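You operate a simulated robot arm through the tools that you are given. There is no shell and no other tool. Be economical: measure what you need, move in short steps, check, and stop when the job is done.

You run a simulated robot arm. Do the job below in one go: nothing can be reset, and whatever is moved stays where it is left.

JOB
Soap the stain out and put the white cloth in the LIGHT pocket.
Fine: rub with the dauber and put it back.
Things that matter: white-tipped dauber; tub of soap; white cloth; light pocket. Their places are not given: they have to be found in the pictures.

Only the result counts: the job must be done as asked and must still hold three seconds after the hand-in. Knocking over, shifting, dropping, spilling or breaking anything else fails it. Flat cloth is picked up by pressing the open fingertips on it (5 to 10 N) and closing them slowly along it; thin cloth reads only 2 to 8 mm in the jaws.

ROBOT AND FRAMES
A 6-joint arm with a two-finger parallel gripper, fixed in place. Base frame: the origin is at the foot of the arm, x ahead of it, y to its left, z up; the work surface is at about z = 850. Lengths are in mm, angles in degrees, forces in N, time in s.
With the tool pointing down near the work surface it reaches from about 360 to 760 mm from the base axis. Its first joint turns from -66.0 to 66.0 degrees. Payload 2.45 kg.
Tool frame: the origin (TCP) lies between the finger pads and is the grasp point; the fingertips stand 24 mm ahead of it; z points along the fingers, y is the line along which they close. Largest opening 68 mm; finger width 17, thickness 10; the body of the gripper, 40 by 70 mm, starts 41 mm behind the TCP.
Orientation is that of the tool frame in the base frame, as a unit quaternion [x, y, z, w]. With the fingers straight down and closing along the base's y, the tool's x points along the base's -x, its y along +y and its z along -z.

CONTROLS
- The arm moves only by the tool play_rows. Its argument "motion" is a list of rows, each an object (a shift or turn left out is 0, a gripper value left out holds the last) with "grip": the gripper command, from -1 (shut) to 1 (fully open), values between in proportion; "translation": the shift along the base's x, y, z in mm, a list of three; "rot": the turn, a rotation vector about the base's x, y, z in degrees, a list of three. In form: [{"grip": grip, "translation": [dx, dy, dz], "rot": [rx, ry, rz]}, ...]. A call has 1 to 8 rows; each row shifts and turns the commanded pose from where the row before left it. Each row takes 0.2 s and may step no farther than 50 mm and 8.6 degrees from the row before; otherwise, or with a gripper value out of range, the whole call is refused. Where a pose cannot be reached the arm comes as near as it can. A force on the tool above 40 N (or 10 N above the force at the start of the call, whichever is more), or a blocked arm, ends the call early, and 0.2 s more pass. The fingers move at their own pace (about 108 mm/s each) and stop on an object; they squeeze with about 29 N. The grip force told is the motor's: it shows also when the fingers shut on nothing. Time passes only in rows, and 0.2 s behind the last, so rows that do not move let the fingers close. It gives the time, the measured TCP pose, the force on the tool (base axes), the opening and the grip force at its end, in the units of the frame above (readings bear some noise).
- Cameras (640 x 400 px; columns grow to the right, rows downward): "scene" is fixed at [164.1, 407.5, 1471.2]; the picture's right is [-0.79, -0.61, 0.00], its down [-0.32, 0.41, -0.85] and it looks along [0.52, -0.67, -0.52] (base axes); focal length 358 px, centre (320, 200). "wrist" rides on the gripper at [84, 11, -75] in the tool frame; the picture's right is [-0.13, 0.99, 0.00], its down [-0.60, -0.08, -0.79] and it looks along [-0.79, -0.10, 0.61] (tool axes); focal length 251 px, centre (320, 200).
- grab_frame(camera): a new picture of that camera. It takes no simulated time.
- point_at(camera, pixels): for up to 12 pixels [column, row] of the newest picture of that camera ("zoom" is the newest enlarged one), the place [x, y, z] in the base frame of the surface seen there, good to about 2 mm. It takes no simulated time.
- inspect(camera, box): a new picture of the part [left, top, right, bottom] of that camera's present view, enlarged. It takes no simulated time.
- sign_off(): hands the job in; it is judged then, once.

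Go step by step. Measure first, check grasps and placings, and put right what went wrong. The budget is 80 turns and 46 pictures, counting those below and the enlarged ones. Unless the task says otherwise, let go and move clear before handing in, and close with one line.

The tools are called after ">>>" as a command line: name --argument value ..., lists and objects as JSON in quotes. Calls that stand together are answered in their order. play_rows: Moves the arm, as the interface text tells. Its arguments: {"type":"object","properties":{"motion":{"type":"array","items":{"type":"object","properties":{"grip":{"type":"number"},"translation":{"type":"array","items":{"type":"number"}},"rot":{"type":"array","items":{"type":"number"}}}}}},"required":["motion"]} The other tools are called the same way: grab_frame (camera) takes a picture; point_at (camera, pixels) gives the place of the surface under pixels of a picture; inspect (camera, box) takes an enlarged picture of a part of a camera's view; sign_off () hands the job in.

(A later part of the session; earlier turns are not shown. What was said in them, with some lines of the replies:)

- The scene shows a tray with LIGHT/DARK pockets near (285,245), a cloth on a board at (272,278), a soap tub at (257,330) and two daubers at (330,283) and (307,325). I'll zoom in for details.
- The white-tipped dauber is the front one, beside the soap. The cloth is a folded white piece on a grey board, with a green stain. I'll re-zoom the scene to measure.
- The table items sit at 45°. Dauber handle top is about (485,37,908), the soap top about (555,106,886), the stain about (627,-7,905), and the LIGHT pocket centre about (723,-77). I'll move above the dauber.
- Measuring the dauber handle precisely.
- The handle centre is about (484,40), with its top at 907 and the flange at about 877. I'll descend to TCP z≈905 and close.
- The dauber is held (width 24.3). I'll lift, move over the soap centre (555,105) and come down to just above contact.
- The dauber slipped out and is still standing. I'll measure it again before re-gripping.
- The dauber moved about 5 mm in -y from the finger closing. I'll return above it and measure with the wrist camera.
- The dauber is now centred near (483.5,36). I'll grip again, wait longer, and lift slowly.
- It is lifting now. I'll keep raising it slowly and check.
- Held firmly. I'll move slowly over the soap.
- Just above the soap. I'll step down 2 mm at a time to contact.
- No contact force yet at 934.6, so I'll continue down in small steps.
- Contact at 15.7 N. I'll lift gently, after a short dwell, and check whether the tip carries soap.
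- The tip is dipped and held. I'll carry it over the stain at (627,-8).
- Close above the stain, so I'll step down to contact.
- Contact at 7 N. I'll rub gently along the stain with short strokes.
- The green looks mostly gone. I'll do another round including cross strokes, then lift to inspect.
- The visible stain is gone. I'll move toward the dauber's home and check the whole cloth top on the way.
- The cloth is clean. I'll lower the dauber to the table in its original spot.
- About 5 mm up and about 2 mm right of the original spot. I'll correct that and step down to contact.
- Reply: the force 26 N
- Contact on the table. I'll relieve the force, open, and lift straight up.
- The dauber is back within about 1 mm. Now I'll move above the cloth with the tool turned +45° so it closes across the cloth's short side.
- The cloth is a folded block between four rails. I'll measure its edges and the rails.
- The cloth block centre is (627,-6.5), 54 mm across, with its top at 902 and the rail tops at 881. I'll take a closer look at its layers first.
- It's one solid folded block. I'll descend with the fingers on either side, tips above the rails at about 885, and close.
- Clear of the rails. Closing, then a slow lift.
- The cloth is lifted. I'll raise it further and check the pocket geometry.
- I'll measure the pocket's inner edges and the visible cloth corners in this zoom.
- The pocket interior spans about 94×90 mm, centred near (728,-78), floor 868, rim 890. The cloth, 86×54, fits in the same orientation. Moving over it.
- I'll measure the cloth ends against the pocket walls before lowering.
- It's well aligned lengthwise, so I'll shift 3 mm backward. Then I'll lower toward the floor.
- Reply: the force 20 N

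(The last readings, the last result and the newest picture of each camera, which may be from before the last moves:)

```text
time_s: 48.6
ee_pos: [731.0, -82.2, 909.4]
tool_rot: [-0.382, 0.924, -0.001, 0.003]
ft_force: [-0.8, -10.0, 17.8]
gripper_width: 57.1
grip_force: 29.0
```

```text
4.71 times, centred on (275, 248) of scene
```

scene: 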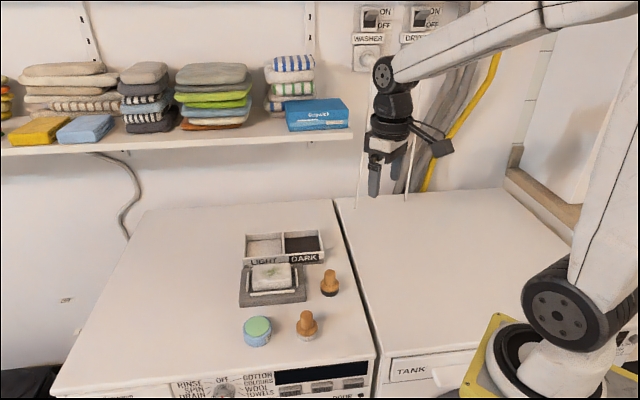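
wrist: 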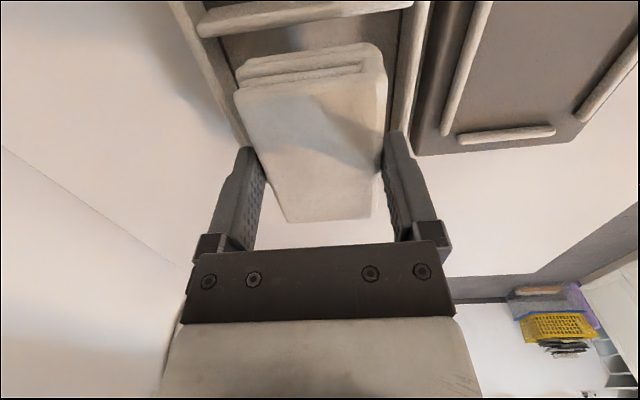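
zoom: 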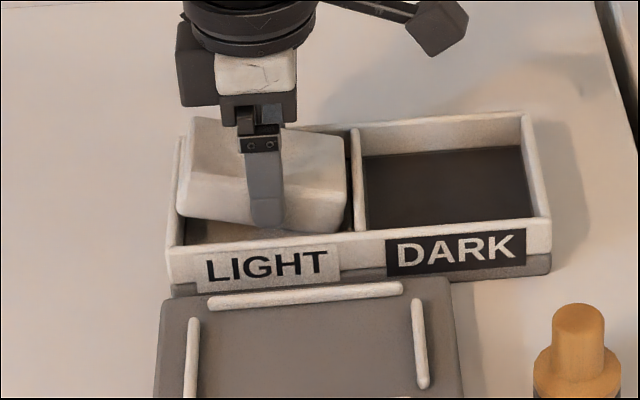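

The cloth's left end caught on the left wall and tilted. I'll raise a little, shift right about 4 mm, and look.

>>> play_rows --motion '[{"translation": [0, 0, 6]}, {"translation": [0, 0, 8]}, {"translation": [-2.5, -2.5, 4]}, {}]'

>>> inspect --camera "scene" --box '[230, 215, 310, 275]'

>>> point_at --camera "zoom" --pixels '[[150, 235], [160, 190], [410, 190], [400, 240], [140, 300], [440, 280], [300, 280], [170, 250], [390, 255], [250, 250], [150, 290], [420, 270]]'

```text
time_s: 49.6
ee_pos: [727.8, -82.6, 926.1]
tool_rot: [-0.383, 0.924, 0.001, 0.0]
ft_force: [0.2, 0.2, -0.3]
gripper_width: 56.8
grip_force: 28.7
```

```text
6.67 times, centred on (270, 245) of scene
```

zoom: 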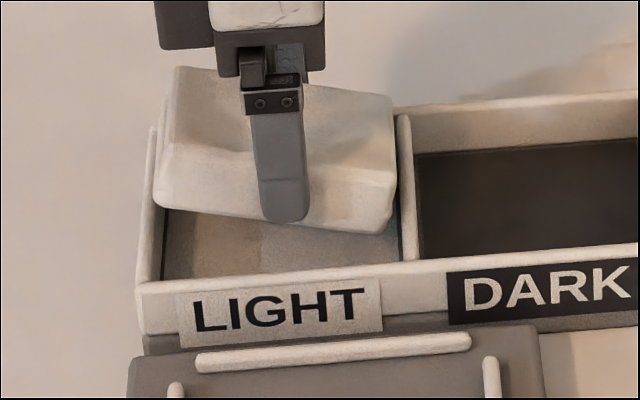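

```text
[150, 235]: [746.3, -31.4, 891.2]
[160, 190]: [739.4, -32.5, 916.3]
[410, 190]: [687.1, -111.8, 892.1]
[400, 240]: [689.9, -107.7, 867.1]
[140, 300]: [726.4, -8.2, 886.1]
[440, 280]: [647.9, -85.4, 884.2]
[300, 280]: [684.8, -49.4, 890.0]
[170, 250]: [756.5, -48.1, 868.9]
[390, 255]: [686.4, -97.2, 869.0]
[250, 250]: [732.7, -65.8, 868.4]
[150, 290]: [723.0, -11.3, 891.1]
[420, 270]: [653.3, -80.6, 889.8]
```

The cloth is tilted about 12° with its left end up. I'll counter-rotate the tool about the cloth's short axis to level it, then measure again.

>>> play_rows --motion '[{"translation": [0, 0, 6], "rot": [-2.83, 2.83, 0]}, {"rot": [-2.83, 2.83, 0]}, {"rot": [-2.83, 2.83, 0]}, {}]'

>>> inspect --camera "scene" --box '[230, 215, 310, 275]'

>>> point_at --camera "zoom" --pixels '[[165, 175], [170, 185], [175, 195], [385, 190], [390, 180], [393, 170], [395, 150], [280, 212], [180, 150], [150, 235], [404, 200], [180, 205]]'

```text
time_s: 50.6
ee_pos: [726.4, -82.1, 932.0]
tool_rot: [-0.38, 0.919, -0.04, -0.097]
ft_force: [-1.1, 0.1, -0.6]
gripper_width: 56.9
grip_force: 29.2
```

```text
6.67 times, centred on (270, 245) of scene
```

zoom: 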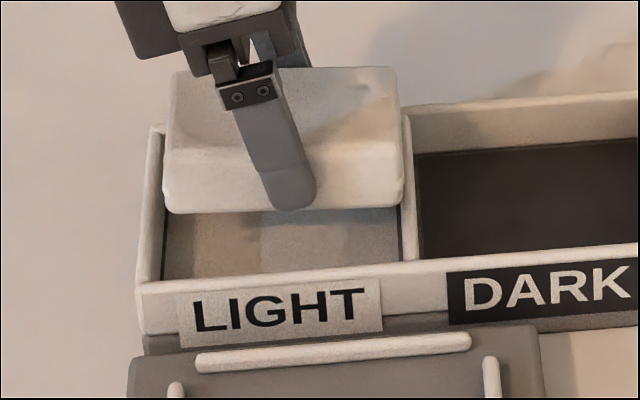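

```text
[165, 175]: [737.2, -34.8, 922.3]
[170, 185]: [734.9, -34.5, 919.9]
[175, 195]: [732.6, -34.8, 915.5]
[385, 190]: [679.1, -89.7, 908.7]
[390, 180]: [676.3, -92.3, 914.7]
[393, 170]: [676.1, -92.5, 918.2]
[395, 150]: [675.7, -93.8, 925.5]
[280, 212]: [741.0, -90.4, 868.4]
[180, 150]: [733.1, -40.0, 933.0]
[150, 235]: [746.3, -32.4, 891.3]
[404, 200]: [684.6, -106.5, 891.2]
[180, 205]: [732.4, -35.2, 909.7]
```

Nearly level now. I'll shift 3 mm left, turn 2° more and lower partway, watching the force.

>>> play_rows --motion '[{"translation": [2.6, 2.6, 0], "rot": [-1.4, 1.4, 0]}, {"translation": [0, 0, -6]}, {"translation": [0, 0, -6]}, {"translation": [0, 0, -5]}, {}]'

>>> inspect --camera "scene" --box '[230, 215, 310, 275]'

```text
time_s: 51.8
ee_pos: [728.8, -80.2, 914.8]
tool_rot: [-0.38, 0.917, -0.047, -0.112]
ft_force: [1.4, 0.7, 0.6]
gripper_width: 57.1
grip_force: 29.2
```

```text
6.67 times, centred on (270, 245) of scene
```

zoom: 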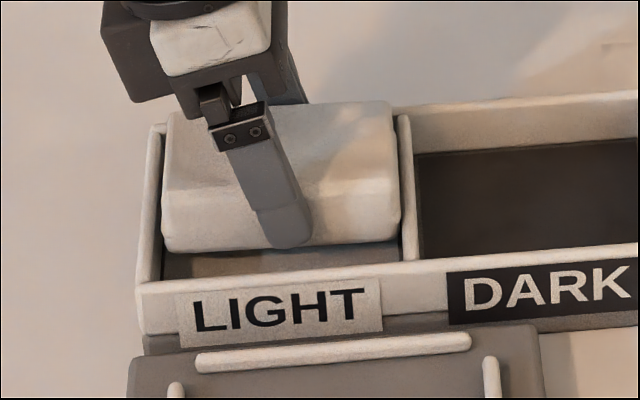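

The cloth fits between the walls. I'll continue down, 1 mm further left.

>>> play_rows --motion '[{"translation": [0.7, 0.7, -4]}, {"translation": [0, 0, -4]}, {"translation": [0, 0, -3]}, {"translation": [0, 0, -2]}, {}]'

```text
time_s: 53.0
ee_pos: [729.8, -80.0, 903.1]
tool_rot: [-0.38, 0.917, -0.047, -0.112]
ft_force: [0.1, 0.9, -0.9]
gripper_width: 57.0
grip_force: 28.9
```

>>> play_rows --motion '[{"translation": [0, 0, -1]}, {"translation": [0, 0, -1]}, {}]'

>>> inspect --camera "scene" --box '[230, 215, 310, 275]'

```text
time_s: 53.8
ee_pos: [730.8, -80.4, 900.3]
tool_rot: [-0.38, 0.917, -0.047, -0.113]
ft_force: [-1.5, 0.5, 1.5]
gripper_width: 56.9
grip_force: 29.0
```

```text
6.67 times, centred on (270, 245) of scene
```

zoom: 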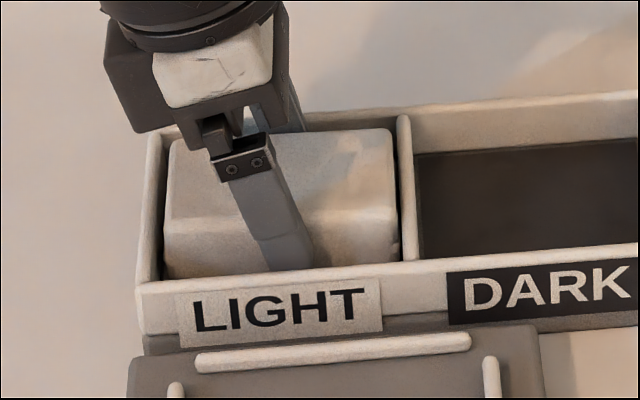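

It's in the pocket, close to the floor. One more small step, then I'll open only to about 62 mm so the fingers stay off the walls, and lift.

>>> play_rows --motion '[{"translation": [0, 0, -1]}, {}, {"grip": 0.7}, {"grip": 0.82}, {}, {}]'

>>> play_rows --motion '[{"grip": 0.82, "translation": [0, 0, 4]}, {"translation": [0, 0, 8]}, {"translation": [0, 0, 15]}, {"translation": [0, 0, 30]}, {"translation": [0, 0, 40]}, {"translation": [-20, 0, 40]}, {"translation": [-40, 0, 20]}, {"translation": [-40, 0, 0]}]'

>>> inspect --camera "scene" --box '[220, 205, 360, 350]'

```text
time_s: 55.2
ee_pos: [729.8, -79.5, 899.1]
tool_rot: [-0.38, 0.917, -0.047, -0.113]
ft_force: [0.7, -0.4, -0.8]
gripper_width: 61.9
grip_force: 0.0
```

```text
time_s: 57.0
ee_pos: [629.4, -79.7, 1055.5]
tool_rot: [-0.38, 0.917, -0.047, -0.112]
ft_force: [-0.6, -0.4, 0.5]
gripper_width: 61.9
grip_force: 0.1
```

```text
2.76 times, centred on (290, 278) of scene
```

zoom: 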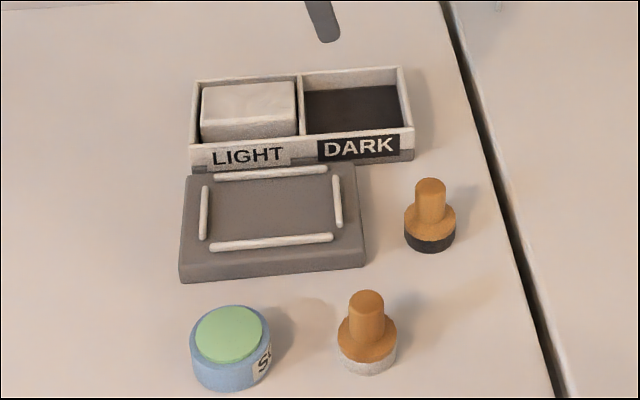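

The clean cloth lies flat in the LIGHT pocket, the dauber stands in its place, nothing else has moved and the hand is clear. Handing in.

>>> sign_off

```text
The job is handed in.
```

The job is handed in: the stain no longer shows, the white cloth lies flat in the LIGHT pocket, and the white-tipped dauber is back within about 1 mm of its original spot. It slipped once on the first lift but stayed upright.
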